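You operate a simulated robot arm through the tools that you are given. There is no shell and no other tool. Be economical: measure what you need, move in short steps, check, and stop when the job is done.

You run a simulated robot arm. Do the job below in one go: nothing can be reset, and whatever is moved stays where it is left.

## Task
Put the white lint roller on the top of the pine table away on the shelf under the pine table. Open the cupboard door with the ball knob, take the orange scoop on the top of the pine table and put it away on the cupboard shelf by the side table, then shut the door. Fetch the grey duster and set it on the top of the low cupboard. Put the orange duster on the top of the pine table away on the top of the side table by the desk. Fetch the wooden tamper and set it on the top of the radiator sill. Take the grey wax pad and put it on the top of the side table by the desk. Take the green cloth and put it on the white saucer. Take the red brush and put it on the top of the plant sill. Take the glass cleaner bottle and put it on the yellow saucer. Take the grey rolled socks on the top of the plant table and put it away on the top of the low cupboard. Take the red bowl and leave it on top of the black photo album. Lift the lid of the wax tin open. The order is free. Set down upright: white lint roller, wooden tamper, glass cleaner bottle.

Only the result counts: the job must be done as asked and must still hold three seconds after the hand-in. Knocking over, shifting, dropping, spilling or breaking anything else fails it. A push-on lid holds only when it is set on centred and level and pressed home; a screw cap is set on level and turned clockwise until tight. Flat cloth is picked up by pressing the open fingertips on it (5 to 10 N) and closing them slowly along it; thin cloth reads only 2 to 8 mm in the jaws.

## Robot
A 7-joint arm with a two-finger parallel gripper on a trunk, on a base that drives. Base frame: it is fixed to the floor where the robot stands at the start and does not move with it; the origin is under the middle of the robot, x ahead of it, y to its left, z up. Lengths are in mm, angles in degrees, forces in N, time in s.
Its first joint turns from -166.0 to 166.0 degrees. Places, roughly: black photo album [-2500, 1500, 750]; cupboard door with the ball knob [400, 2100, 400]; cupboard shelf by the side table [600, 2100, 400]; glass cleaner bottle [-2750, 0, 750]; green cloth (10x6x5 cm) [-2300, 1200, 800]; grey duster (10x6x5 cm) [400, -100, 300]; grey rolled socks (10x5x5 cm) [-2600, 700, 800]; grey wax pad (5x5x5 cm) [-2600, 1000, 800]; lid of the wax tin [700, -800, 800]; orange duster (10x6x5 cm) [500, -300, 800]; orange scoop (19x8x6 cm) [600, -100, 800]; red bowl (10x11x7 cm) [-2400, 1300, 800]; red brush (10x5x8 cm) [-2500, 0, 800]; shelf under the pine table [600, -300, 300]; top of the low cupboard [600, 2300, 800]; top of the plant sill [-1700, -1500, 800]; top of the radiator sill [-300, -1500, 800]; top of the side table by the desk [-2600, 2300, 700]; white lint roller (7x6x8 cm) [500, 100, 800]; white saucer (16x16x3 cm) [-2600, 1700, 800]; wooden tamper (10x10x13 cm) [600, -400, 800]; yellow saucer (16x16x3 cm) [-1200, -1500, 900]. Payload 1.57 kg.
Tool frame: the origin (TCP) lies between the finger pads and is the grasp point; the fingertips stand 30 mm ahead of it; z points along the fingers, y is the line along which they close. The gripper opens to 110 mm. The fingers are 24 mm wide and 12 mm thick; the gripper's body (48 by 112 mm) begins 78 mm behind the TCP.
Orientation is that of the tool frame in the base frame, as a unit quaternion [x, y, z, w]. With the fingers straight down and closing along the base's y, the tool's x points along the base's -x, its y along +y and its z along -z.

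## Interface
- The arm moves only by the tool play_rows. Its argument "steps" is a list of rows, each a list of 3 entries, a list of its own where there are three numbers: the shift along the tool's x, y, z in mm, then the turn, a rotation vector about the tool's x, y, z in degrees, then the gripper command, from -1 (shut) to 1 (fully open), values between in proportion. In form: [[[dx, dy, dz], [rx, ry, rz], fingers], ...]. A call has 1 to 20 rows; each row is the pose to reach, as a shift and turn from the pose commanded when the call began, along the tool's axes at that moment. A row lasts 0.2 s, in which the tool goes at most 50 mm and 8.6 degrees; a call with a longer step from one row to the next is refused whole, and so is a gripper value outside its range. Where a pose cannot be reached the arm comes as near as it can. A force on the tool above 40 N (or 10 N above the force at the start of the call, whichever is more), or a blocked arm, ends the call early, and 0.2 s more pass. The fingers move at their own pace (about 45 mm/s each) and stop on an object; they squeeze with about 43 N. The grip force told is the motor's: it shows also when the fingers shut on nothing. Time passes only in rows, and 0.2 s behind the last, so rows that repeat a pose let the fingers close. It gives the time, the measured TCP pose, the force on the tool (base axes), the opening and the grip force at its end, in the units of the frame above (readings bear some noise), with the torque about the TCP (base axes, N m) and any sound that the robot's microphone picked up.
- Cameras (640 x 400 px; columns grow to the right, rows downward): "scene" is now at [16.8, 118.5, 1561.7]; the picture's right is [-0.47, -0.88, 0.00], its down [-0.68, 0.36, -0.64] and it looks along [0.56, -0.30, -0.77] (base axes); focal length 262 px, centre (320, 200). "wrist" rides on the gripper at [70, 16, -141] in the tool frame; the picture's right is [-0.23, 0.97, 0.00], its down [-0.86, -0.20, -0.48] and it looks along [-0.47, -0.11, 0.88] (tool axes); focal length 222 px, centre (320, 200). There is no depth. A picture from a camera that has moved, and an enlarged one, comes with that camera's place and axes in the base frame and with its lens. The place of the scene camera against the robot may be out by one fixed shift of up to 18 mm in any direction.
- snapshot(camera): a new picture of that camera. No time passes.
- slide_trunk(by): slides the trunk up (or, below 0, down) by that many mm; the arm and the scene camera ride with it, the base frame stays. It gives what a move gives, with no picture.
- steer(legs): drives the robot by 1 to 6 legs, each [ahead, turn to the left] in mm and degrees, along the robot's own axes; the way and the turn of a leg run together, so that a leg with both is an arc; at most 1500 mm and 180 degrees a leg. The arm and the cameras ride along, it lands a little off, and it stops where it bumps. It gives what a move gives.
- aim_head(pan, tilt): turns the head with the scene camera to pan (to the left, within 155 degrees either way) and tilt (down, from -29 to 69), counted from straight ahead of the robot. It gives what a move gives.
- close_up(camera, box): a new picture of the part [left, top, right, bottom] of that camera's present view, enlarged. No time passes.
- job_done(): hands the job in; it is judged then, once.

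Go step by step. Nothing tells you exact positions but the pictures and the camera data: compare them with the known pose of the tool, close in by small moves and look again before you grip or let go. The budget is 577 turns and 360 pictures, counting those below and the enlarged ones. Unless the task says otherwise, let go and move clear before handing in, and close with one line.

The tools are called by a JSON object that holds its "api" and its "payload". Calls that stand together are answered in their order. play_rows: Moves the arm, as the interface text tells. Its arguments: {"type":"object","properties":{"steps":{"type":"array","items":{"type":"array"}}},"required":["steps"]} The other tools are called the same way: slide_trunk (by) slides the trunk up or down; steer (legs) drives the base; aim_head (pan, tilt) turns the head that bears the scene camera; snapshot (camera) takes a picture; close_up (camera, box) takes an enlarged picture of a part of a camera's view; job_done () hands the job in.

At the start:

```text
time: 0.0
tool_pos: [275.6, -340.2, 1095.3]
tool_rot: [0.002, 1.0, 0.0, 0.0]
wrist_force: [-0.1, 0.8, 0.4]
ft_torque: [0.01, -0.01, 0.02]
grip_width: 109.9
grasp_force: 0.0
trunk travel left (down, up): [-500.0, 90.0]
robot x, y, heading: [-0.2, 1.5, 0.2]
head pan, tilt: [-27.8, 50.4]
```

scene: 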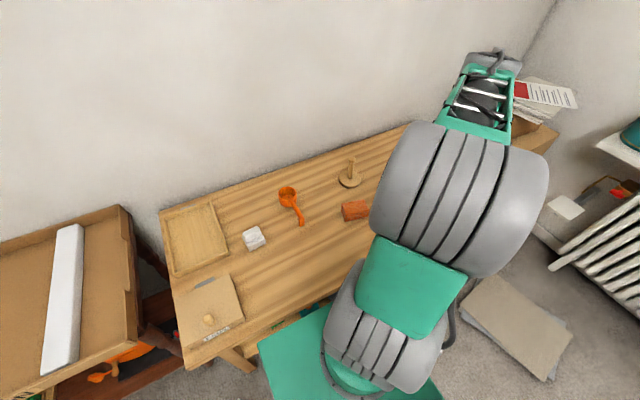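
wrist: 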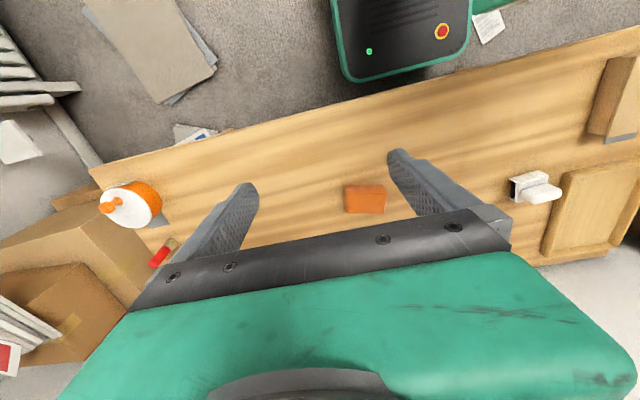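

I see the pine table ahead with the lint roller, scoop, tamper and orange duster. I first look around with the head to build a map.

{"api": "aim_head", "payload": {"pan": 0, "tilt": 45}}

{"api": "snapshot", "payload": {"camera": "scene"}}

{"api": "aim_head", "payload": {"pan": 70, "tilt": 25}}

{"api": "snapshot", "payload": {"camera": "scene"}}

{"api": "aim_head", "payload": {"pan": 140, "tilt": 20}}

{"api": "snapshot", "payload": {"camera": "scene"}}

{"api": "aim_head", "payload": {"pan": -140, "tilt": 20}}

{"api": "snapshot", "payload": {"camera": "scene"}}

{"api": "aim_head", "payload": {"pan": -80, "tilt": 30}}

{"api": "snapshot", "payload": {"camera": "scene"}}

```text
time: 0.9
tool_pos: [275.8, -340.0, 1094.8]
tool_rot: [0.001, 1.0, 0.001, -0.001]
wrist_force: [0.7, -1.0, 0.2]
ft_torque: [0.02, 0.03, 0.02]
grip_width: 110.0
grasp_force: 0.1
trunk travel left (down, up): [-500.0, 90.0]
robot x, y, heading: [1.6, -0.6, -0.1]
head pan, tilt: [0.0, 45.0]
```

```text
357 pictures are left
camera scene: at [30.4, 154.2, 1569.2], right [0.0, -1.0, 0.0], down [-0.71, 0.0, -0.71], along [0.71, 0.0, -0.71], focal length 262 px, centre (320, 200)
```

scene: 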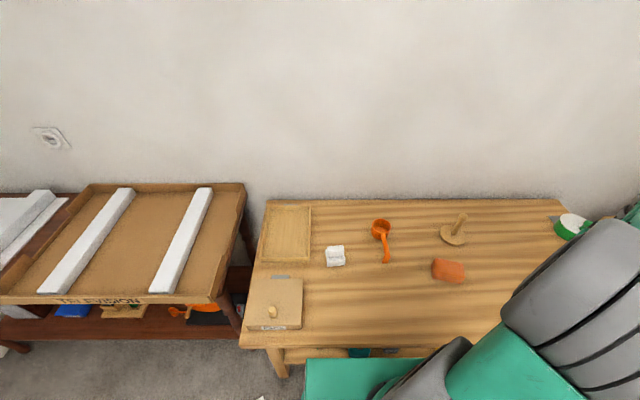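

```text
time: 2.3
tool_pos: [274.5, -341.1, 1095.8]
tool_rot: [0.002, 1.0, 0.0, 0.001]
wrist_force: [0.2, 1.0, -0.2]
ft_torque: [-0.01, 0.01, 0.0]
grip_width: 110.1
grasp_force: 0.0
trunk travel left (down, up): [-500.0, 90.0]
robot x, y, heading: [-0.1, 3.6, 0.1]
head pan, tilt: [70.0, 25.0]
```

```text
356 pictures are left
camera scene: at [-19.4, 240.8, 1599.8], right [0.94, -0.34, 0.0], down [-0.14, -0.4, -0.91], along [0.31, 0.85, -0.42], focal length 262 px, centre (320, 200)
```

scene: 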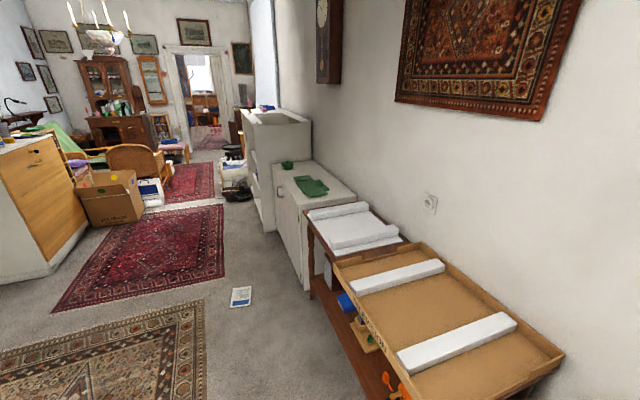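

```text
time: 3.7
tool_pos: [276.1, -339.4, 1093.7]
tool_rot: [0.001, 1.0, 0.0, 0.001]
wrist_force: [-0.6, -0.6, 0.0]
ft_torque: [0.01, 0.0, -0.01]
grip_width: 110.1
grasp_force: 0.0
trunk travel left (down, up): [-500.0, 90.0]
robot x, y, heading: [-1.3, 4.4, 0.0]
head pan, tilt: [140.0, 20.0]
```

```text
355 pictures are left
camera scene: at [-122.2, 214.2, 1607.9], right [0.64, 0.77, 0.0], down [0.26, -0.22, -0.94], along [-0.72, 0.6, -0.34], focal length 262 px, centre (320, 200)
```

scene: 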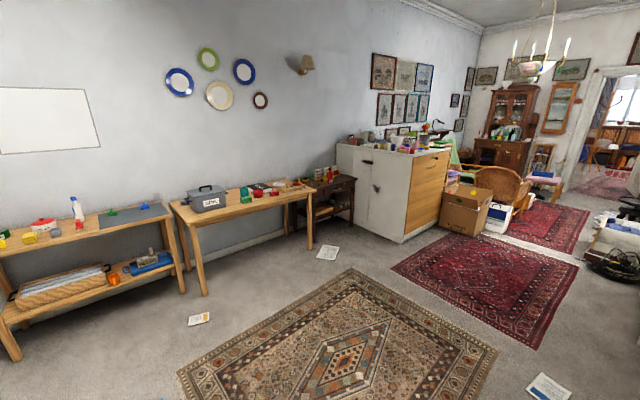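

```text
time: 7.6
tool_pos: [276.6, -340.3, 1094.0]
tool_rot: [0.001, 1.0, 0.0, 0.0]
wrist_force: [-0.4, -0.3, -0.3]
ft_torque: [-0.01, 0.0, -0.01]
grip_width: 110.1
grasp_force: 0.0
trunk travel left (down, up): [-500.0, 90.0]
robot x, y, heading: [-3.1, 0.1, -0.1]
head pan, tilt: [-140.0, 20.0]
```

```text
354 pictures are left
camera scene: at [-122.3, 94.4, 1607.9], right [-0.64, 0.77, 0.0], down [0.26, 0.22, -0.94], along [-0.72, -0.6, -0.34], focal length 262 px, centre (320, 200)
```

scene: 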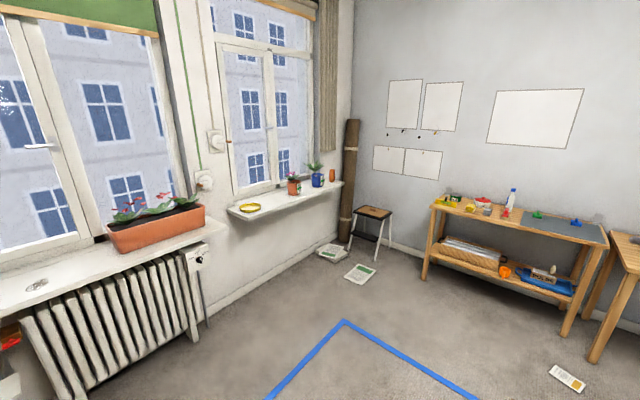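

```text
time: 8.9
tool_pos: [275.5, -341.8, 1093.3]
tool_rot: [0.002, 1.0, 0.0, 0.0]
wrist_force: [0.1, -0.4, 0.1]
ft_torque: [-0.01, -0.02, 0.0]
grip_width: 110.2
grasp_force: 0.0
trunk travel left (down, up): [-500.0, 90.0]
robot x, y, heading: [1.7, 4.1, 0.0]
head pan, tilt: [-80.0, 30.0]
```

```text
353 pictures are left
camera scene: at [-35.3, 65.2, 1591.8], right [-0.98, -0.17, 0.0], down [-0.09, 0.49, -0.87], along [0.15, -0.85, -0.5], focal length 262 px, centre (320, 200)
```

scene: 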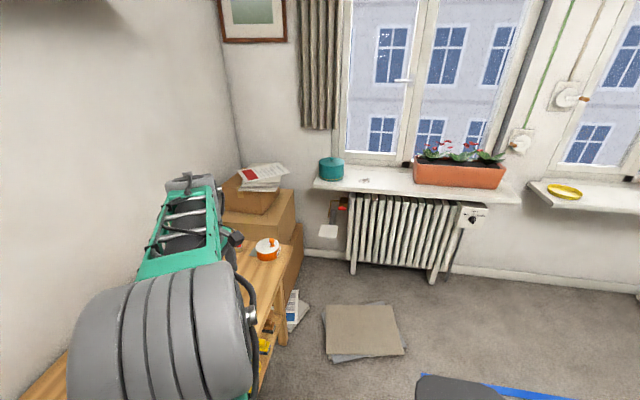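

The layout is clear. I test the arm's reach above the table, well above everything.

{"api": "play_rows", "payload": {"steps": [[[-40, 30, 0], [0, 0, 0], 1], [[-75, 60, 0], [0, 0, 0], 1], [[-110, 90, 0], [0, 0, 0], 1], [[-145, 120, 0], [0, 0, 0], 1], [[-180, 150, 0], [0, 0, 0], 1], [[-210, 180, 0], [0, 0, 0], 1], [[-230, 220, 0], [0, 0, 0], 1], [[-260, 240, 0], [0, 0, 0], 1], [[-300, 240, 0], [0, 0, 0], 1], [[-340, 240, 0], [0, 0, 0], 1], [[-380, 240, 0], [0, 0, 0], 1], [[-420, 240, 0], [0, 0, 0], 1]]}}

{"api": "snapshot", "payload": {"camera": "wrist"}}

{"api": "aim_head", "payload": {"pan": 0, "tilt": 60}}

{"api": "snapshot", "payload": {"camera": "scene"}}

```text
time: 11.5
tool_pos: [694.9, -99.6, 1092.6]
tool_rot: [0.002, 1.0, 0.0, -0.002]
wrist_force: [1.0, 0.5, 1.0]
ft_torque: [0.06, 0.05, -0.02]
grip_width: 110.1
grasp_force: 0.1
trunk travel left (down, up): [-500.0, 90.0]
robot x, y, heading: [-0.3, 0.4, -0.4]
head pan, tilt: [-80.0, 30.0]
```

```text
352 pictures are left
camera wrist: at [626.3, -82.6, 1236.0], right [0.23, 0.97, 0.0], down [0.86, -0.2, 0.48], along [0.46, -0.11, -0.88], focal length 222 px, centre (320, 200)
```

wrist: 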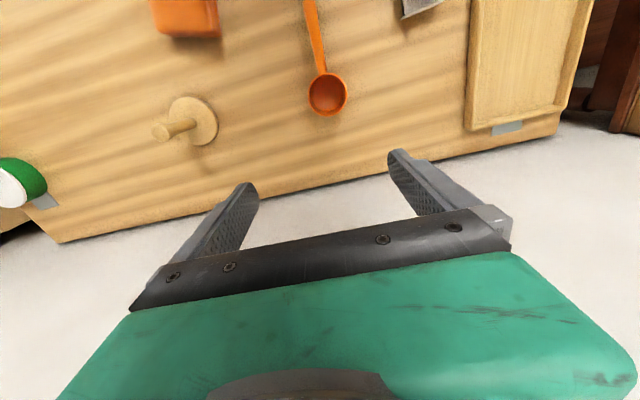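

```text
time: 13.0
tool_pos: [693.8, -100.4, 1094.9]
tool_rot: [0.002, 1.0, 0.0, 0.0]
wrist_force: [-0.6, -0.1, -0.2]
ft_torque: [-0.05, -0.01, -0.01]
grip_width: 110.0
grasp_force: 0.1
trunk travel left (down, up): [-500.0, 90.0]
robot x, y, heading: [2.2, 4.3, 0.2]
head pan, tilt: [0.0, 60.0]
```

```text
351 pictures are left
camera scene: at [15.8, 154.3, 1549.7], right [0.0, -1.0, 0.0], down [-0.87, 0.0, -0.5], along [0.5, 0.0, -0.87], focal length 262 px, centre (320, 200)
```

scene: 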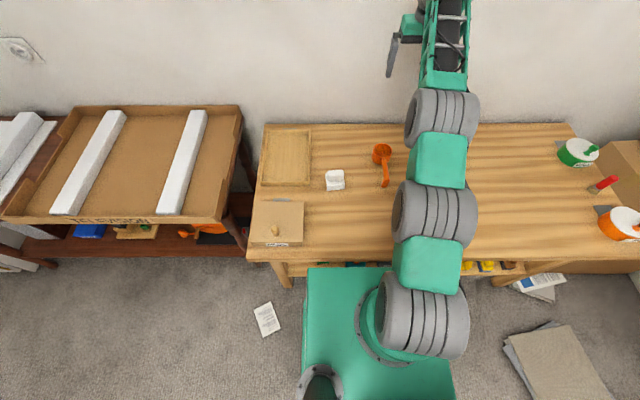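

Reach is ample. Let me look closely at the table items.

{"api": "close_up", "payload": {"camera": "scene", "box": [240, 110, 420, 230]}}

{"api": "close_up", "payload": {"camera": "scene", "box": [460, 110, 640, 230]}}

```text
3.33 times, centred on (330, 170) of scene
camera zoom: at [15.8, 154.3, 1549.7], right [0.0, -1.0, 0.0], down [-0.87, 0.0, -0.5], along [0.5, 0.0, -0.87], focal length 873 px, centre (287, 300)
```

zoom: 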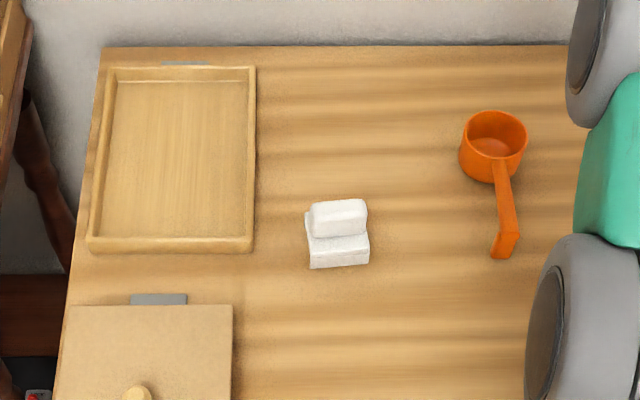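

```text
3.33 times, centred on (550, 170) of scene
camera zoom: at [15.8, 154.3, 1549.7], right [0.0, -1.0, 0.0], down [-0.87, 0.0, -0.5], along [0.5, 0.0, -0.87], focal length 873 px, centre (-447, 300)
```

zoom: 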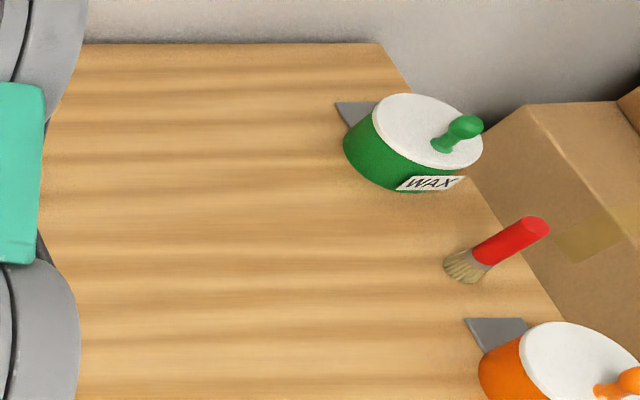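

Heading over the white lint roller at about (534, 102) for a wrist look.

{"api": "play_rows", "payload": {"steps": [[[25, 34, 0], [0, 0, 0], 1], [[50, 68, 10], [0, 0, 0], 1], [[75, 100, 30], [0, 0, 0], 1], [[100, 130, 50], [0, 0, 0], 1], [[125, 160, 70], [0, 0, 0], 1], [[145, 185, 100], [0, 0, 0], 1], [[160, 202, 130], [0, 0, 0], 1], [[160, 202, 144], [0, 0, 0], 1], [[160, 202, 144], [0, 0, 0], 1]]}}

{"api": "snapshot", "payload": {"camera": "wrist"}}

{"api": "snapshot", "payload": {"camera": "scene"}}

```text
time: 15.0
tool_pos: [535.5, 102.4, 949.8]
tool_rot: [0.002, 1.0, 0.0, 0.001]
wrist_force: [-0.5, 0.5, 1.3]
ft_torque: [0.02, 0.01, 0.0]
grip_width: 110.0
grasp_force: 0.0
trunk travel left (down, up): [-500.0, 90.0]
robot x, y, heading: [0.4, 2.7, -0.1]
head pan, tilt: [0.0, 60.0]
```

```text
348 pictures are left
camera wrist: at [466.6, 119.4, 1093.2], right [0.23, 0.97, 0.0], down [0.85, -0.2, 0.48], along [0.47, -0.11, -0.88], focal length 222 px, centre (320, 200)
```

wrist: 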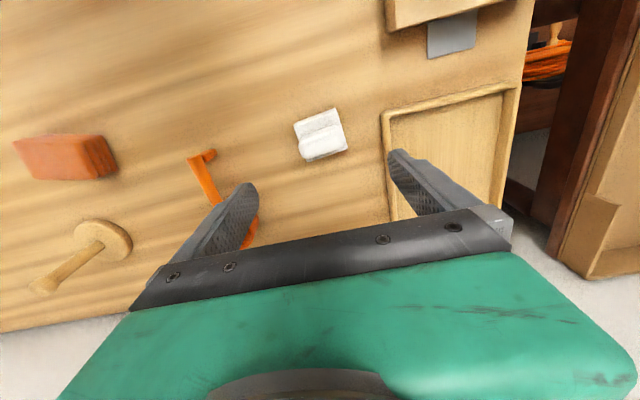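

```text
347 pictures are left
camera scene: at [15.8, 154.3, 1549.7], right [0.0, -1.0, 0.0], down [-0.87, 0.0, -0.5], along [0.5, 0.0, -0.87], focal length 262 px, centre (320, 200)
```

scene: 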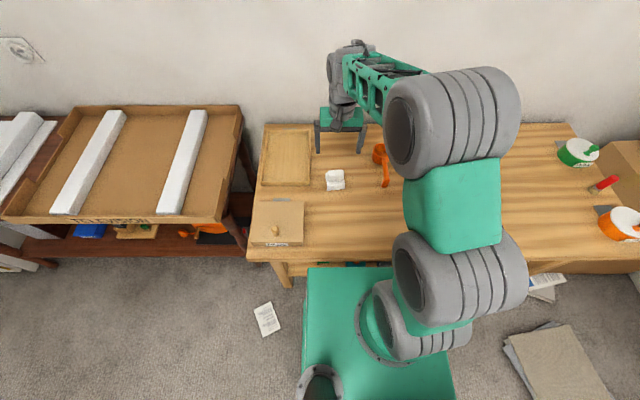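

{"api": "close_up", "payload": {"camera": "wrist", "box": [270, 90, 370, 170]}}

{"api": "close_up", "payload": {"camera": "scene", "box": [305, 155, 365, 200]}}

```text
5.00 times, centred on (320, 130) of wrist
camera zoom: at [466.6, 119.4, 1093.2], right [0.23, 0.97, 0.0], down [0.85, -0.2, 0.48], along [0.47, -0.11, -0.88], focal length 1111 px, centre (320, 550)
```

zoom: 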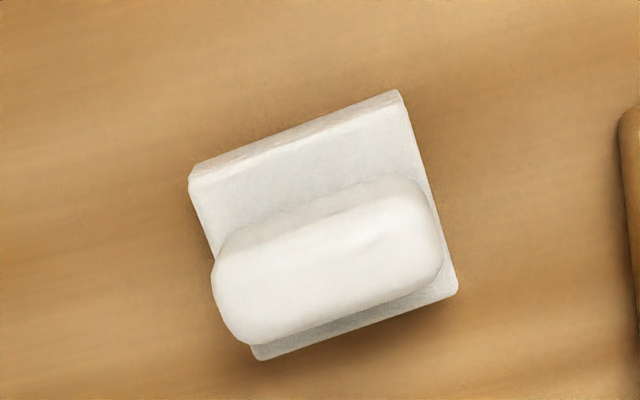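

```text
8.89 times, centred on (335, 178) of scene
camera zoom: at [15.8, 154.3, 1549.7], right [0.0, -1.0, 0.0], down [-0.87, 0.0, -0.5], along [0.5, 0.0, -0.87], focal length 2329 px, centre (187, 400)
```

zoom: 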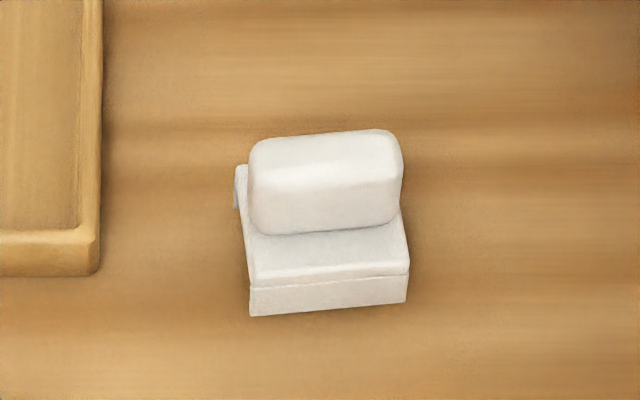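

The roller is an upright block with a handle along y. I probe the table height in free space in front of it first.

{"api": "play_rows", "payload": {"steps": [[[50, 0, 0], [0, 0, 0], 0], [[100, 0, 0], [0, 0, 0], -1], [[105, 0, 40], [0, 0, 0], -1], [[105, 0, 80], [0, 0, 0], -1], [[105, 0, 120], [0, 0, 0], -1], [[105, 0, 150], [0, 0, 0], -1], [[105, 0, 160], [0, 0, 0], -1], [[105, 0, 165], [0, 0, 0], -1], [[105, 0, 170], [0, 0, 0], -1], [[105, 0, 175], [0, 0, 0], -1], [[105, 0, 180], [0, 0, 0], -1], [[105, 0, 184], [0, 0, 0], -1], [[105, 0, 188], [0, 0, 0], -1], [[105, 0, 192], [0, 0, 0], -1], [[105, 0, 196], [0, 0, 0], -1], [[105, 0, 200], [0, 0, 0], -1], [[105, 0, 204], [0, 0, 0], -1], [[105, 0, 208], [0, 0, 0], -1], [[105, 0, 212], [0, 0, 0], -1]]}}

```text
time: 17.7
tool_pos: [432.3, 101.5, 769.2]
tool_rot: [0.002, 1.0, 0.001, 0.002]
wrist_force: [-10.9, -3.1, 27.8]
ft_torque: [-0.14, 0.66, 0.04]
grip_width: 0.1
grasp_force: 21.0
trunk travel left (down, up): [-500.0, 90.0]
robot x, y, heading: [-1.1, 5.4, -0.1]
head pan, tilt: [0.0, 60.0]
stopped in row 13: the force on the tool passed its limit (the readings are from after the stop); the commanded pose is now the measured one
```

Table top is at about z = 739. Now rise, open and pitch the tool 45° forward for gripping the roller's handle.

{"api": "play_rows", "payload": {"steps": [[[0, 0, -30], [0, 0, 0], 1], [[0, 0, -70], [0, -5, 0], 1], [[10, 0, -80], [0, -13, 0], 1], [[10, 0, -80], [0, -21, 0], 1], [[10, 0, -80], [0, -29, 0], 1], [[10, 0, -80], [0, -37, 0], 1], [[10, 0, -80], [0, -45, 0], 1], [[10, 0, -80], [0, -45, 0], 1]]}}

{"api": "snapshot", "payload": {"camera": "wrist"}}

{"api": "snapshot", "payload": {"camera": "scene"}}

```text
time: 19.5
tool_pos: [423.0, 101.6, 848.5]
tool_rot: [0.002, 0.923, 0.001, 0.384]
wrist_force: [0.3, -0.6, -0.7]
ft_torque: [0.0, -0.03, -0.01]
grip_width: 110.0
grasp_force: 0.1
trunk travel left (down, up): [-500.0, 90.0]
robot x, y, heading: [-0.4, 0.1, -0.1]
head pan, tilt: [0.0, 60.0]
```

```text
344 pictures are left
camera wrist: at [273.9, 119.9, 899.8], right [0.16, 0.97, 0.16], down [0.26, -0.2, 0.94], along [0.95, -0.11, -0.29], focal length 222 px, centre (320, 200)
```

wrist: 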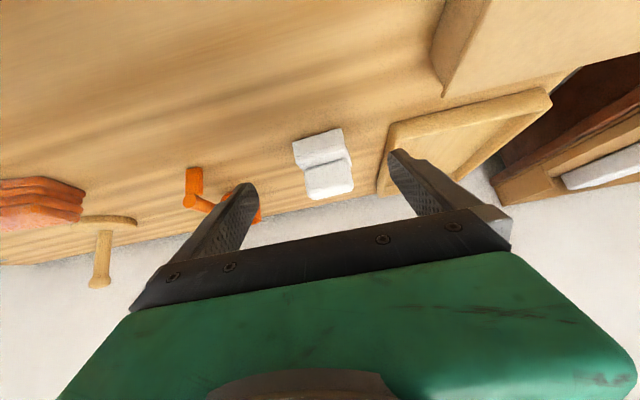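

```text
343 pictures are left
camera scene: at [15.6, 154.5, 1549.7], right [0.0, -1.0, 0.0], down [-0.87, 0.0, -0.5], along [0.5, 0.0, -0.87], focal length 262 px, centre (320, 200)
```

scene: 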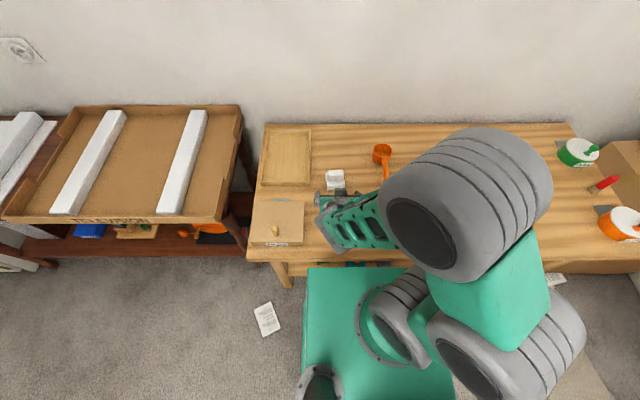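

{"api": "close_up", "payload": {"camera": "wrist", "box": [270, 110, 390, 210]}}

```text
4.00 times, centred on (330, 160) of wrist
camera zoom: at [273.9, 119.9, 899.8], right [0.16, 0.97, 0.16], down [0.26, -0.2, 0.94], along [0.95, -0.11, -0.29], focal length 888 px, centre (280, 360)
```

zoom: 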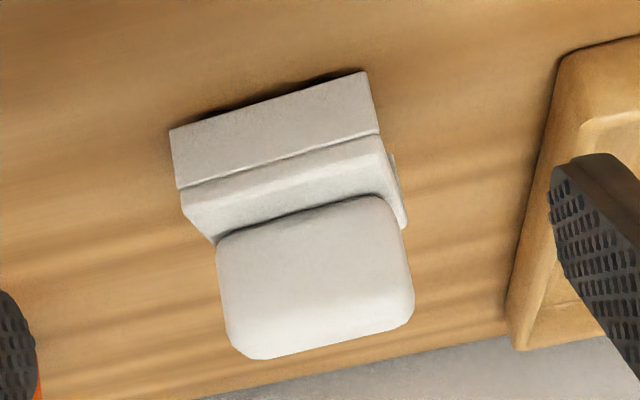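

Handle centre is about (546, 104, 799). Approach along the tool axis and grip.

{"api": "play_rows", "payload": {"steps": [[[-25, 1, 0], [0, 0, 0], 0.6], [[-51, 2, 0], [0, 0, 0], 0.6], [[-51, 2, 40], [0, 0, 0], 0.6], [[-51, 2, 80], [0, 0, 0], 0.6], [[-51, 2, 100], [0, 0, 0], 0.6], [[-51, 2, 122], [0, 0, 0], 0.6], [[-51, 2, 122], [0, 0, 0], 0.6]]}}

{"api": "snapshot", "payload": {"camera": "wrist"}}

```text
time: 21.1
tool_pos: [547.6, 103.5, 798.9]
tool_rot: [0.002, 0.923, 0.0, 0.385]
wrist_force: [0.3, 0.0, -0.3]
ft_torque: [0.02, -0.02, 0.02]
grip_width: 87.7
grasp_force: 0.0
trunk travel left (down, up): [-500.0, 90.0]
robot x, y, heading: [-0.5, 4.6, 0.1]
head pan, tilt: [0.0, 60.0]
```

```text
341 pictures are left
camera wrist: at [398.3, 122.2, 850.0], right [0.16, 0.97, 0.16], down [0.26, -0.2, 0.94], along [0.95, -0.11, -0.29], focal length 222 px, centre (320, 200)
```

wrist: 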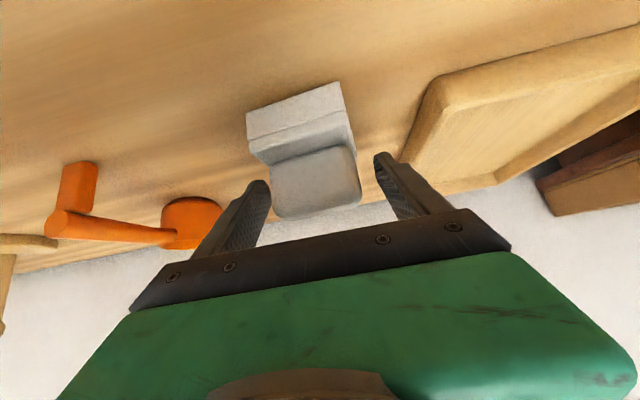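

{"api": "play_rows", "payload": {"steps": [[[0, 0, 0], [0, 0, 0], 0.3], [[0, 0, 0], [0, 0, 0], 0], [[0, 0, 0], [0, 0, 0], -0.3], [[0, 0, 0], [0, 0, 0], -0.6], [[0, 0, 0], [0, 0, 0], -1], [[0, 0, 0], [0, 0, 0], -1]]}}

{"api": "snapshot", "payload": {"camera": "wrist"}}

```text
time: 22.5
tool_pos: [547.0, 104.3, 798.8]
tool_rot: [0.002, 0.923, 0.0, 0.385]
wrist_force: [-0.5, -1.1, 0.0]
ft_torque: [0.05, 0.01, 0.02]
grip_width: 63.5
grasp_force: 43.1
trunk travel left (down, up): [-500.0, 90.0]
robot x, y, heading: [1.3, 4.6, -0.1]
head pan, tilt: [0.0, 60.0]
```

```text
340 pictures are left
camera wrist: at [398.0, 122.2, 850.3], right [0.16, 0.97, 0.16], down [0.26, -0.2, 0.94], along [0.95, -0.11, -0.29], focal length 222 px, centre (320, 200)
```

wrist: 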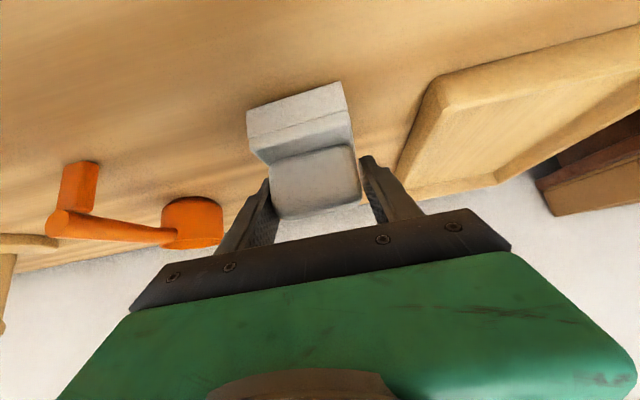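

Gripped firmly. Lift and retreat a bit, then back the base away to see the shelf.

{"api": "play_rows", "payload": {"steps": [[[-20, 0, -20], [0, 0, 0], -1], [[-50, 0, -50], [0, 0, 0], -1], [[-85, 0, -85], [0, 0, 0], -1], [[-110, 0, -110], [0, 0, 0], -1], [[-95, 0, -145], [0, 0, 0], -1], [[-70, 0, -175], [0, 0, 0], -1], [[-45, 0, -205], [0, 0, 0], -1], [[-45, 0, -205], [0, 0, 0], -1]]}}

{"api": "steer", "payload": {"legs": [[-600, 0]]}}

{"api": "slide_trunk", "payload": {"by": -350}}

{"api": "aim_head", "payload": {"pan": -15, "tilt": 30}}

{"api": "snapshot", "payload": {"camera": "scene"}}

```text
time: 24.3
tool_pos: [434.1, 102.3, 975.0]
tool_rot: [0.001, 0.923, 0.0, 0.385]
wrist_force: [0.6, -0.2, -1.0]
ft_torque: [0.01, 0.01, 0.0]
grip_width: 63.3
grasp_force: 43.3
trunk travel left (down, up): [-500.0, 90.0]
robot x, y, heading: [-1.4, 6.4, -0.1]
head pan, tilt: [0.0, 60.0]
```

```text
time: 27.7
tool_pos: [-164.4, 102.5, 975.1]
tool_rot: [0.002, 0.923, 0.0, 0.384]
wrist_force: [0.1, -0.1, -1.5]
ft_torque: [-0.02, -0.02, 0.04]
grip_width: 63.2
grasp_force: 42.6
trunk travel left (down, up): [-500.0, 90.0]
robot x, y, heading: [-601.1, 6.3, -0.2]
head pan, tilt: [0.0, 60.0]
```

```text
time: 31.1
tool_pos: [-163.9, 103.0, 626.0]
tool_rot: [0.002, 0.924, 0.0, 0.383]
wrist_force: [-1.5, 0.3, -1.0]
ft_torque: [0.01, -0.03, -0.03]
grip_width: 63.4
grasp_force: 42.8
trunk travel left (down, up): [-150.0, 440.0]
robot x, y, heading: [-597.9, 2.9, -0.0]
head pan, tilt: [0.0, 60.0]
```

```text
time: 32.1
tool_pos: [-164.8, 103.1, 624.4]
tool_rot: [0.002, 0.924, 0.0, 0.384]
wrist_force: [0.1, 0.4, -1.5]
ft_torque: [0.0, 0.01, -0.02]
grip_width: 63.6
grasp_force: 43.1
trunk travel left (down, up): [-150.0, 440.0]
robot x, y, heading: [-597.1, 4.4, 0.1]
head pan, tilt: [-15.0, 30.0]
```

```text
339 pictures are left
camera scene: at [-562.0, 131.5, 1241.7], right [-0.26, -0.97, 0.0], down [-0.48, 0.13, -0.87], along [0.84, -0.23, -0.5], focal length 262 px, centre (320, 200)
```

scene: 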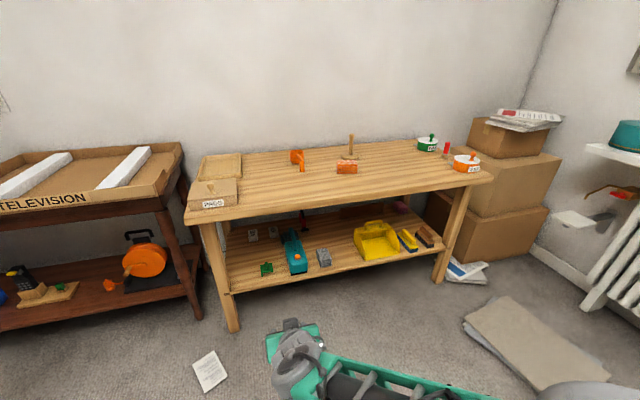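

{"api": "close_up", "payload": {"camera": "scene", "box": [200, 175, 460, 335]}}

```text
2.46 times, centred on (330, 255) of scene
camera zoom: at [-562.0, 131.5, 1241.7], right [-0.26, -0.97, 0.0], down [-0.48, 0.13, -0.87], along [0.84, -0.23, -0.5], focal length 645 px, centre (295, 65)
```

zoom: 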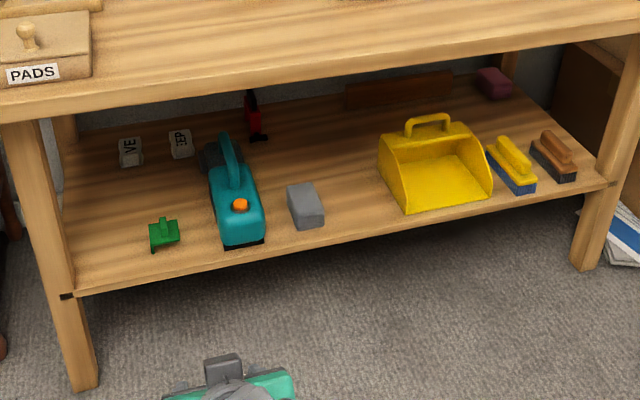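

Shelf at z≈290, front edge x≈337; free gap between the grey duster and yellow dustpan at y≈-280. I drive sideways to line up.

{"api": "steer", "payload": {"legs": [[0, -90], [385, 0], [0, 90]]}}

{"api": "aim_head", "payload": {"pan": 0, "tilt": 30}}

{"api": "snapshot", "payload": {"camera": "scene"}}

{"api": "snapshot", "payload": {"camera": "wrist"}}

```text
time: 42.1
tool_pos: [-159.5, -300.9, 624.7]
tool_rot: [0.017, 0.923, -0.006, 0.384]
wrist_force: [0.5, -0.4, -2.0]
ft_torque: [0.01, 0.01, 0.04]
grip_width: 63.2
grasp_force: 43.6
trunk travel left (down, up): [-150.0, 440.0]
robot x, y, heading: [-593.5, -384.9, -1.9]
head pan, tilt: [-15.0, 30.0]
```

```text
time: 42.9
tool_pos: [-157.9, -301.4, 624.5]
tool_rot: [0.018, 0.923, -0.007, 0.383]
wrist_force: [-0.2, -0.1, -2.3]
ft_torque: [-0.02, -0.02, -0.01]
grip_width: 63.0
grasp_force: 43.3
trunk travel left (down, up): [-150.0, 440.0]
robot x, y, heading: [-597.5, -386.2, -1.9]
head pan, tilt: [0.0, 30.0]
```

```text
337 pictures are left
camera scene: at [-551.5, -236.4, 1241.8], right [-0.04, -1.0, 0.0], down [-0.5, 0.02, -0.87], along [0.87, -0.03, -0.5], focal length 262 px, centre (320, 200)
```

scene: 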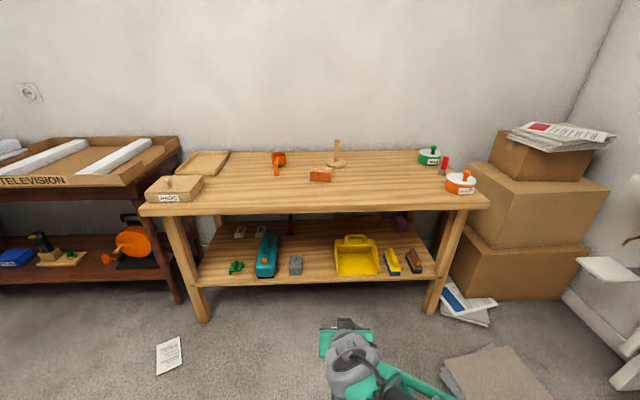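

```text
336 pictures are left
camera wrist: at [-307.8, -278.7, 676.6], right [0.2, 0.97, 0.16], down [0.26, -0.21, 0.94], along [0.95, -0.14, -0.29], focal length 222 px, centre (320, 200)
```

wrist: 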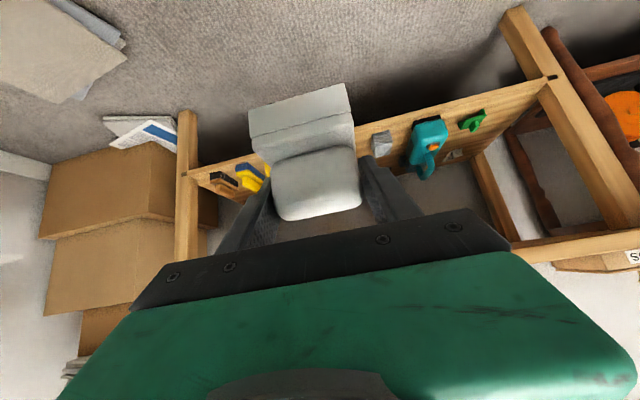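

{"api": "slide_trunk", "payload": {"by": -100}}

{"api": "steer", "payload": {"legs": [[0, 1.9], [440, 0]]}}

{"api": "snapshot", "payload": {"camera": "wrist"}}

{"api": "snapshot", "payload": {"camera": "scene"}}

```text
time: 44.2
tool_pos: [-159.3, -302.1, 524.5]
tool_rot: [0.018, 0.923, -0.007, 0.385]
wrist_force: [0.7, -0.1, -1.2]
ft_torque: [0.0, -0.03, -0.02]
grip_width: 63.1
grasp_force: 42.4
trunk travel left (down, up): [-50.0, 540.0]
robot x, y, heading: [-595.7, -387.3, -2.1]
head pan, tilt: [0.0, 30.0]
```

```text
time: 47.2
tool_pos: [285.4, -289.7, 525.1]
tool_rot: [0.004, 0.924, -0.002, 0.384]
wrist_force: [-0.1, -0.3, -1.6]
ft_torque: [0.01, -0.01, 0.0]
grip_width: 62.9
grasp_force: 42.9
trunk travel left (down, up): [-50.0, 540.0]
robot x, y, heading: [-151.7, -382.8, -0.6]
head pan, tilt: [0.0, 30.0]
```

```text
335 pictures are left
camera wrist: at [135.3, -271.4, 576.6], right [0.17, 0.97, 0.16], down [0.26, -0.2, 0.94], along [0.95, -0.12, -0.29], focal length 222 px, centre (320, 200)
```

wrist: 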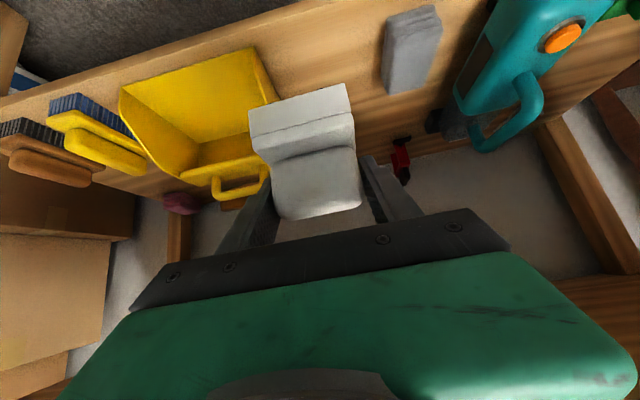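

```text
334 pictures are left
camera scene: at [-109.7, -236.9, 1141.8], right [0.0, -1.0, 0.0], down [-0.5, 0.0, -0.87], along [0.87, 0.0, -0.5], focal length 262 px, centre (320, 200)
```

scene: 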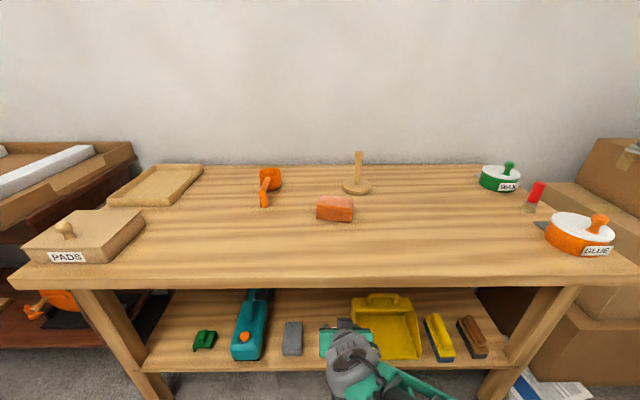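

Path is clear. Move the roller in over the gap, ending ~20 mm above the shelf.

{"api": "play_rows", "payload": {"steps": [[[0, 10, 30], [0, 0, 0], -1], [[0, 21, 65], [0, 0, 0], -1], [[0, 21, 100], [0, 0, 0], -1], [[0, 21, 135], [0, 0, 0], -1], [[2, 21, 170], [0, 0, 0], -1], [[3, 21, 200], [0, 0, 0], -1], [[4, 21, 208], [0, 0, 0], -1], [[4, 21, 208], [0, 0, 0], -1]]}}

{"api": "snapshot", "payload": {"camera": "wrist"}}

{"api": "snapshot", "payload": {"camera": "scene"}}

```text
time: 49.0
tool_pos: [429.8, -271.0, 376.4]
tool_rot: [0.003, 0.924, 0.0, 0.384]
wrist_force: [0.1, 0.0, -0.4]
ft_torque: [-0.02, 0.02, 0.0]
grip_width: 63.1
grasp_force: 43.1
trunk travel left (down, up): [-50.0, 540.0]
robot x, y, heading: [-148.7, -391.4, -0.4]
head pan, tilt: [0.0, 30.0]
```

```text
333 pictures are left
camera wrist: at [280.7, -251.8, 428.0], right [0.17, 0.97, 0.16], down [0.26, -0.2, 0.94], along [0.95, -0.11, -0.29], focal length 222 px, centre (320, 200)
```

wrist: 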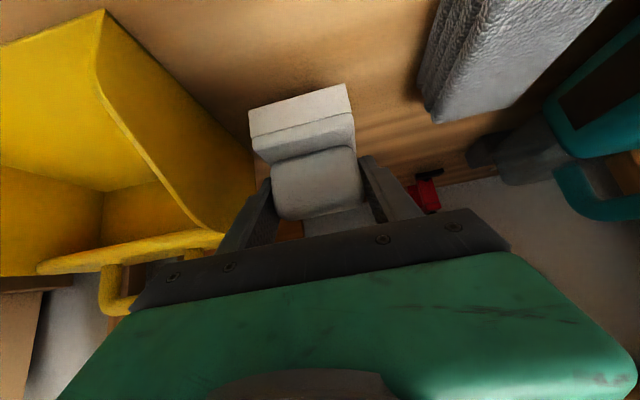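

```text
332 pictures are left
camera scene: at [-109.6, -236.9, 1141.8], right [0.0, -1.0, 0.0], down [-0.5, 0.0, -0.87], along [0.87, 0.0, -0.5], focal length 262 px, centre (320, 200)
```

scene: 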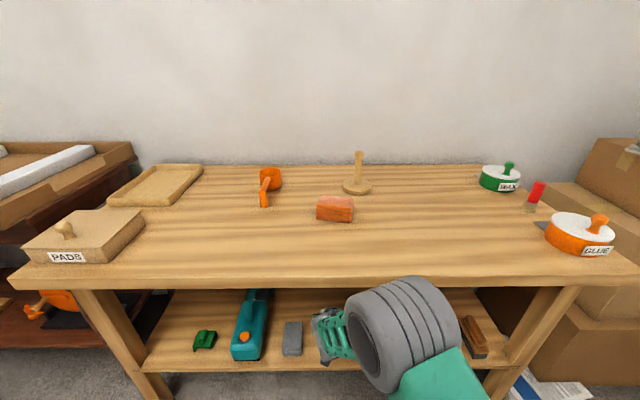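

{"api": "play_rows", "payload": {"steps": [[[0, 8, 0], [0, 0, 0], -1], [[4, 10, 4], [0, 0, 0], -1], [[8, 10, 8], [0, 0, 0], -1], [[11, 10, 11], [0, 0, 0], -1], [[13, 10, 13], [0, 0, 0], -1], [[15, 10, 15], [0, 0, 0], -1], [[17, 10, 17], [0, 0, 0], -1], [[19, 10, 19], [0, 0, 0], -1], [[21, 10, 21], [0, 0, 0], -1], [[23, 10, 23], [0, 0, 0], -1]]}}

```text
time: 51.2
tool_pos: [431.0, -258.1, 348.6]
tool_rot: [0.004, 0.921, 0.0, 0.389]
wrist_force: [-5.2, -1.3, 30.5]
ft_torque: [-0.08, 0.59, 0.09]
grip_width: 63.2
grasp_force: 42.8
trunk travel left (down, up): [-50.0, 540.0]
robot x, y, heading: [-147.5, -390.9, -0.5]
head pan, tilt: [0.0, 30.0]
```

Contact at z≈349. Ease up slightly, open to ~85 mm, and retreat along the tool axis.

{"api": "play_rows", "payload": {"steps": [[[-1.5, 0, -1.5], [0, 0, 0], -1], [[-1.5, 0, -1.5], [0, 0, 0], 0.3], [[-1.5, 0, -1.5], [0, 0, 0], 0.5], [[-1.5, 0, -1.5], [0, 0, 0], 0.5], [[-1.5, 0, -20], [0, 0, 0], 0.5], [[-1.5, 0, -50], [0, 0, 0], 0.5], [[-1.5, 0, -90], [0, 0, 0], 0.5], [[-1.5, 0, -135], [0, 0, 0], 0.5], [[-1.5, 0, -180], [0, 0, 0], 0.5], [[-1.5, 0, -220], [0, 0, 0], 0.5]]}}

{"api": "snapshot", "payload": {"camera": "wrist"}}

{"api": "snapshot", "payload": {"camera": "scene"}}

```text
time: 53.5
tool_pos: [274.5, -260.7, 496.6]
tool_rot: [0.004, 0.923, -0.001, 0.384]
wrist_force: [0.9, 0.4, 0.6]
ft_torque: [0.01, 0.02, 0.01]
grip_width: 82.3
grasp_force: 0.0
trunk travel left (down, up): [-50.0, 540.0]
robot x, y, heading: [-147.7, -391.8, -0.2]
head pan, tilt: [0.0, 30.0]
```

```text
331 pictures are left
camera wrist: at [125.3, -241.6, 548.7], right [0.17, 0.97, 0.16], down [0.26, -0.2, 0.94], along [0.95, -0.12, -0.29], focal length 222 px, centre (320, 200)
```

wrist: 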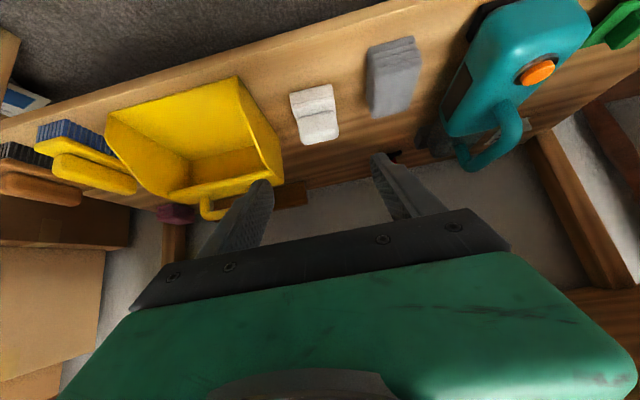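

```text
330 pictures are left
camera scene: at [-109.4, -236.8, 1141.7], right [0.0, -1.0, 0.0], down [-0.5, 0.0, -0.87], along [0.87, 0.0, -0.5], focal length 262 px, centre (320, 200)
```

scene: 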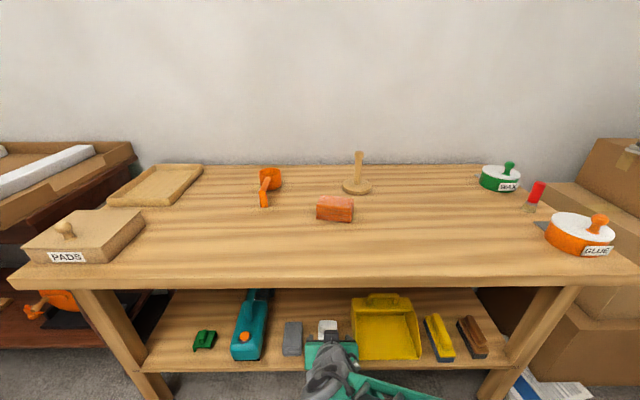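

Roller stands on the shelf. The grey duster is right beside it; zoom on it.

{"api": "close_up", "payload": {"camera": "wrist", "box": [280, 20, 440, 150]}}

```text
3.08 times, centred on (360, 85) of wrist
camera zoom: at [125.3, -241.6, 548.7], right [0.17, 0.97, 0.16], down [0.26, -0.2, 0.94], along [0.95, -0.12, -0.29], focal length 684 px, centre (197, 554)
```

zoom: 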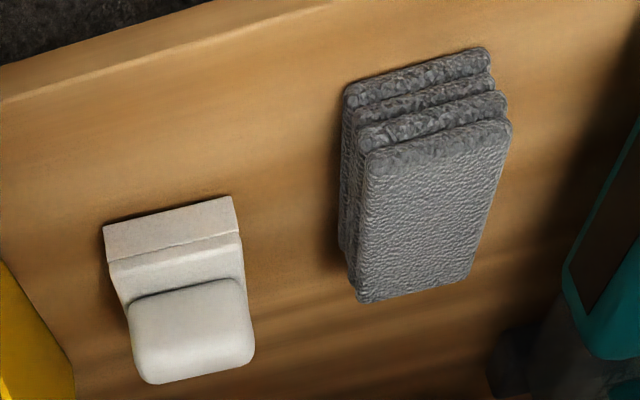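

Duster spans x≈356–455, y≈-177…-119. Approach at 45° and stop 60 mm short for a check.

{"api": "play_rows", "payload": {"steps": [[[0, 40, 0], [0, 0, 0], 0.5], [[10, 80, 0], [0, 0, 0], 0.5], [[33, 113, 20], [0, 0, 0], 0.5], [[33, 113, 60], [0, 0, 0], 0.5], [[33, 113, 100], [0, 0, 0], 0.5], [[33, 113, 130], [0, 0, 0], 0.5], [[33, 113, 150], [0, 0, 0], 0.5], [[33, 113, 150], [0, 0, 0], 0.5]]}}

{"api": "snapshot", "payload": {"camera": "wrist"}}

```text
time: 55.2
tool_pos: [359.4, -147.3, 369.8]
tool_rot: [0.004, 0.923, -0.001, 0.385]
wrist_force: [-0.5, 0.1, -0.5]
ft_torque: [-0.01, 0.0, -0.04]
grip_width: 82.7
grasp_force: 0.0
trunk travel left (down, up): [-50.0, 540.0]
robot x, y, heading: [-150.9, -388.9, -0.5]
head pan, tilt: [0.0, 30.0]
```

```text
328 pictures are left
camera wrist: at [210.3, -128.9, 421.1], right [0.17, 0.97, 0.16], down [0.26, -0.2, 0.94], along [0.95, -0.11, -0.29], focal length 222 px, centre (320, 200)
```

wrist: 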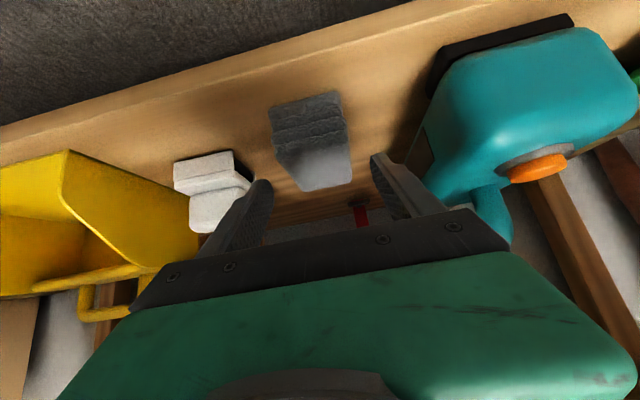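

{"api": "play_rows", "payload": {"steps": [[[0, 2, 30], [0, 0, 0], 0.5], [[0, 2, 50], [0, 0, 0], 0.5], [[0, 2, 61], [0, 0, 0], 0.5], [[0, 2, 61], [0, 0, 0], 0.3], [[0, 2, 61], [0, 0, 0], 0], [[0, 2, 61], [0, 0, 0], -0.5], [[0, 2, 61], [0, 0, 0], -1], [[0, 2, 61], [0, 0, 0], -1], [[0, 2, 61], [0, 0, 0], -1]]}}

{"api": "snapshot", "payload": {"camera": "wrist"}}

```text
time: 57.2
tool_pos: [402.0, -144.2, 326.5]
tool_rot: [0.003, 0.924, 0.0, 0.383]
wrist_force: [0.3, -0.5, 0.4]
ft_torque: [0.0, 0.03, -0.03]
grip_width: 59.1
grasp_force: 43.4
trunk travel left (down, up): [-50.0, 540.0]
robot x, y, heading: [-149.6, -389.3, -0.2]
head pan, tilt: [0.0, 30.0]
```

```text
327 pictures are left
camera wrist: at [251.8, -126.0, 378.7], right [0.17, 0.97, 0.16], down [0.26, -0.2, 0.94], along [0.95, -0.12, -0.29], focal length 222 px, centre (320, 200)
```

wrist: 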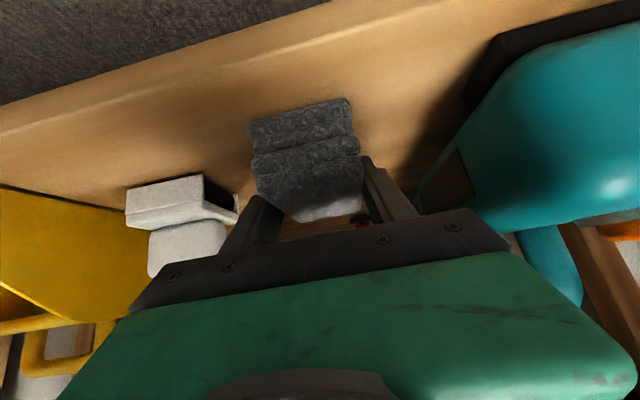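

Duster held. Lift and retract, then drive toward the low cupboard.

{"api": "play_rows", "payload": {"steps": [[[-10, 0, -10], [0, 0, 0], -1], [[-25, 0, -25], [0, 0, 0], -1], [[-25, 0, -60], [0, 0, 0], -1], [[-25, 0, -100], [0, 0, 0], -1], [[-25, 0, -140], [0, 0, 0], -1], [[-25, 0, -180], [0, 0, 0], -1], [[-25, 0, -220], [0, 0, 0], -1], [[-25, 0, -220], [0, 0, 0], -1]]}}

{"api": "steer", "payload": {"legs": [[-500, 0]]}}

{"api": "slide_trunk", "payload": {"by": 450}}

{"api": "steer", "payload": {"legs": [[0, 90], [1400, 0], [1290, 0], [0, -90]]}}

{"api": "aim_head", "payload": {"pan": 0, "tilt": 30}}

{"api": "snapshot", "payload": {"camera": "scene"}}

```text
time: 59.0
tool_pos: [264.7, -144.8, 498.1]
tool_rot: [0.003, 0.923, 0.0, 0.384]
wrist_force: [-0.5, 0.4, -0.4]
ft_torque: [-0.01, -0.03, -0.04]
grip_width: 59.3
grasp_force: 42.8
trunk travel left (down, up): [-50.0, 540.0]
robot x, y, heading: [-148.1, -388.4, 0.1]
head pan, tilt: [0.0, 30.0]
```

```text
time: 62.0
tool_pos: [-225.2, -144.4, 497.9]
tool_rot: [0.009, 0.924, -0.003, 0.383]
wrist_force: [0.4, -0.1, 0.3]
ft_torque: [0.03, 0.0, -0.01]
grip_width: 59.2
grasp_force: 43.0
trunk travel left (down, up): [-50.0, 540.0]
robot x, y, heading: [-642.1, -380.8, -0.8]
head pan, tilt: [0.0, 30.0]
```

```text
refused: 450 is not a number from -400 to 400
```

```text
time: 82.6
tool_pos: [-300.7, 2522.6, 497.9]
tool_rot: [-0.008, 0.924, 0.004, 0.383]
wrist_force: [0.2, -0.1, -0.5]
ft_torque: [0.0, -0.03, 0.0]
grip_width: 59.2
grasp_force: 43.4
trunk travel left (down, up): [-50.0, 540.0]
robot x, y, heading: [-707.2, 2268.8, 1.0]
head pan, tilt: [0.0, 30.0]
```

```text
time: 83.2
tool_pos: [-300.5, 2522.2, 497.3]
tool_rot: [-0.008, 0.923, 0.004, 0.384]
wrist_force: [-0.2, 0.8, -0.6]
ft_torque: [0.0, 0.01, 0.02]
grip_width: 59.1
grasp_force: 42.8
trunk travel left (down, up): [-50.0, 540.0]
robot x, y, heading: [-708.0, 2270.2, 1.3]
head pan, tilt: [0.0, 30.0]
```

```text
326 pictures are left
camera scene: at [-672.0, 2421.3, 1141.8], right [0.02, -1.0, 0.0], down [-0.5, -0.01, -0.87], along [0.87, 0.02, -0.5], focal length 262 px, centre (320, 200)
```

scene: 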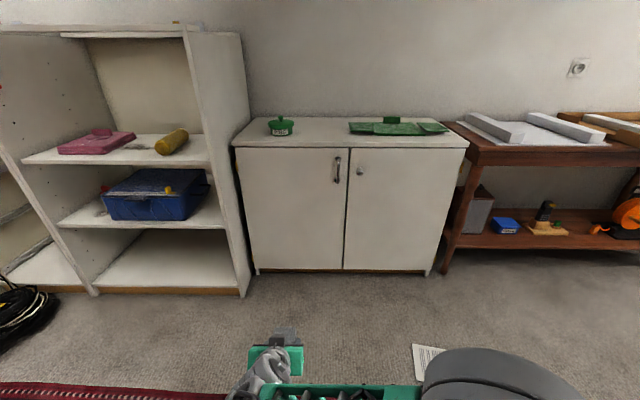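

{"api": "close_up", "payload": {"camera": "scene", "box": [220, 90, 480, 280]}}

{"api": "slide_trunk", "payload": {"by": 400}}

{"api": "snapshot", "payload": {"camera": "scene"}}

```text
2.11 times, centred on (350, 185) of scene
camera zoom: at [-672.0, 2421.3, 1141.8], right [0.02, -1.0, 0.0], down [-0.5, -0.01, -0.87], along [0.87, 0.02, -0.5], focal length 552 px, centre (257, 232)
```

zoom: 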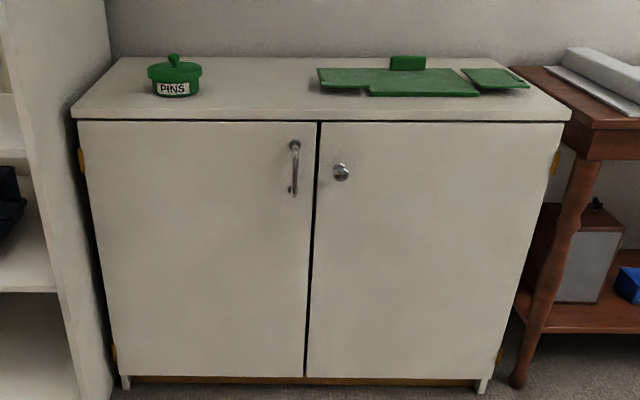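

```text
time: 87.0
tool_pos: [-300.6, 2523.4, 898.5]
tool_rot: [-0.008, 0.924, 0.004, 0.383]
wrist_force: [0.7, 0.0, -0.1]
ft_torque: [0.02, 0.0, 0.03]
grip_width: 59.2
grasp_force: 42.7
trunk travel left (down, up): [-450.0, 140.0]
robot x, y, heading: [-711.4, 2268.4, 1.1]
head pan, tilt: [0.0, 30.0]
```

```text
324 pictures are left
camera scene: at [-672.0, 2421.4, 1541.8], right [0.02, -1.0, 0.0], down [-0.5, -0.01, -0.87], along [0.87, 0.02, -0.5], focal length 262 px, centre (320, 200)
```

scene: 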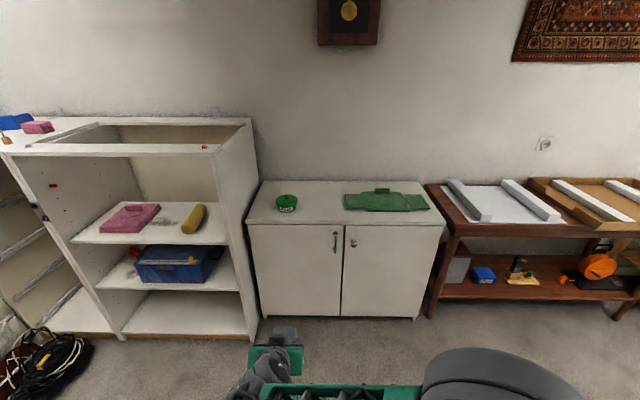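

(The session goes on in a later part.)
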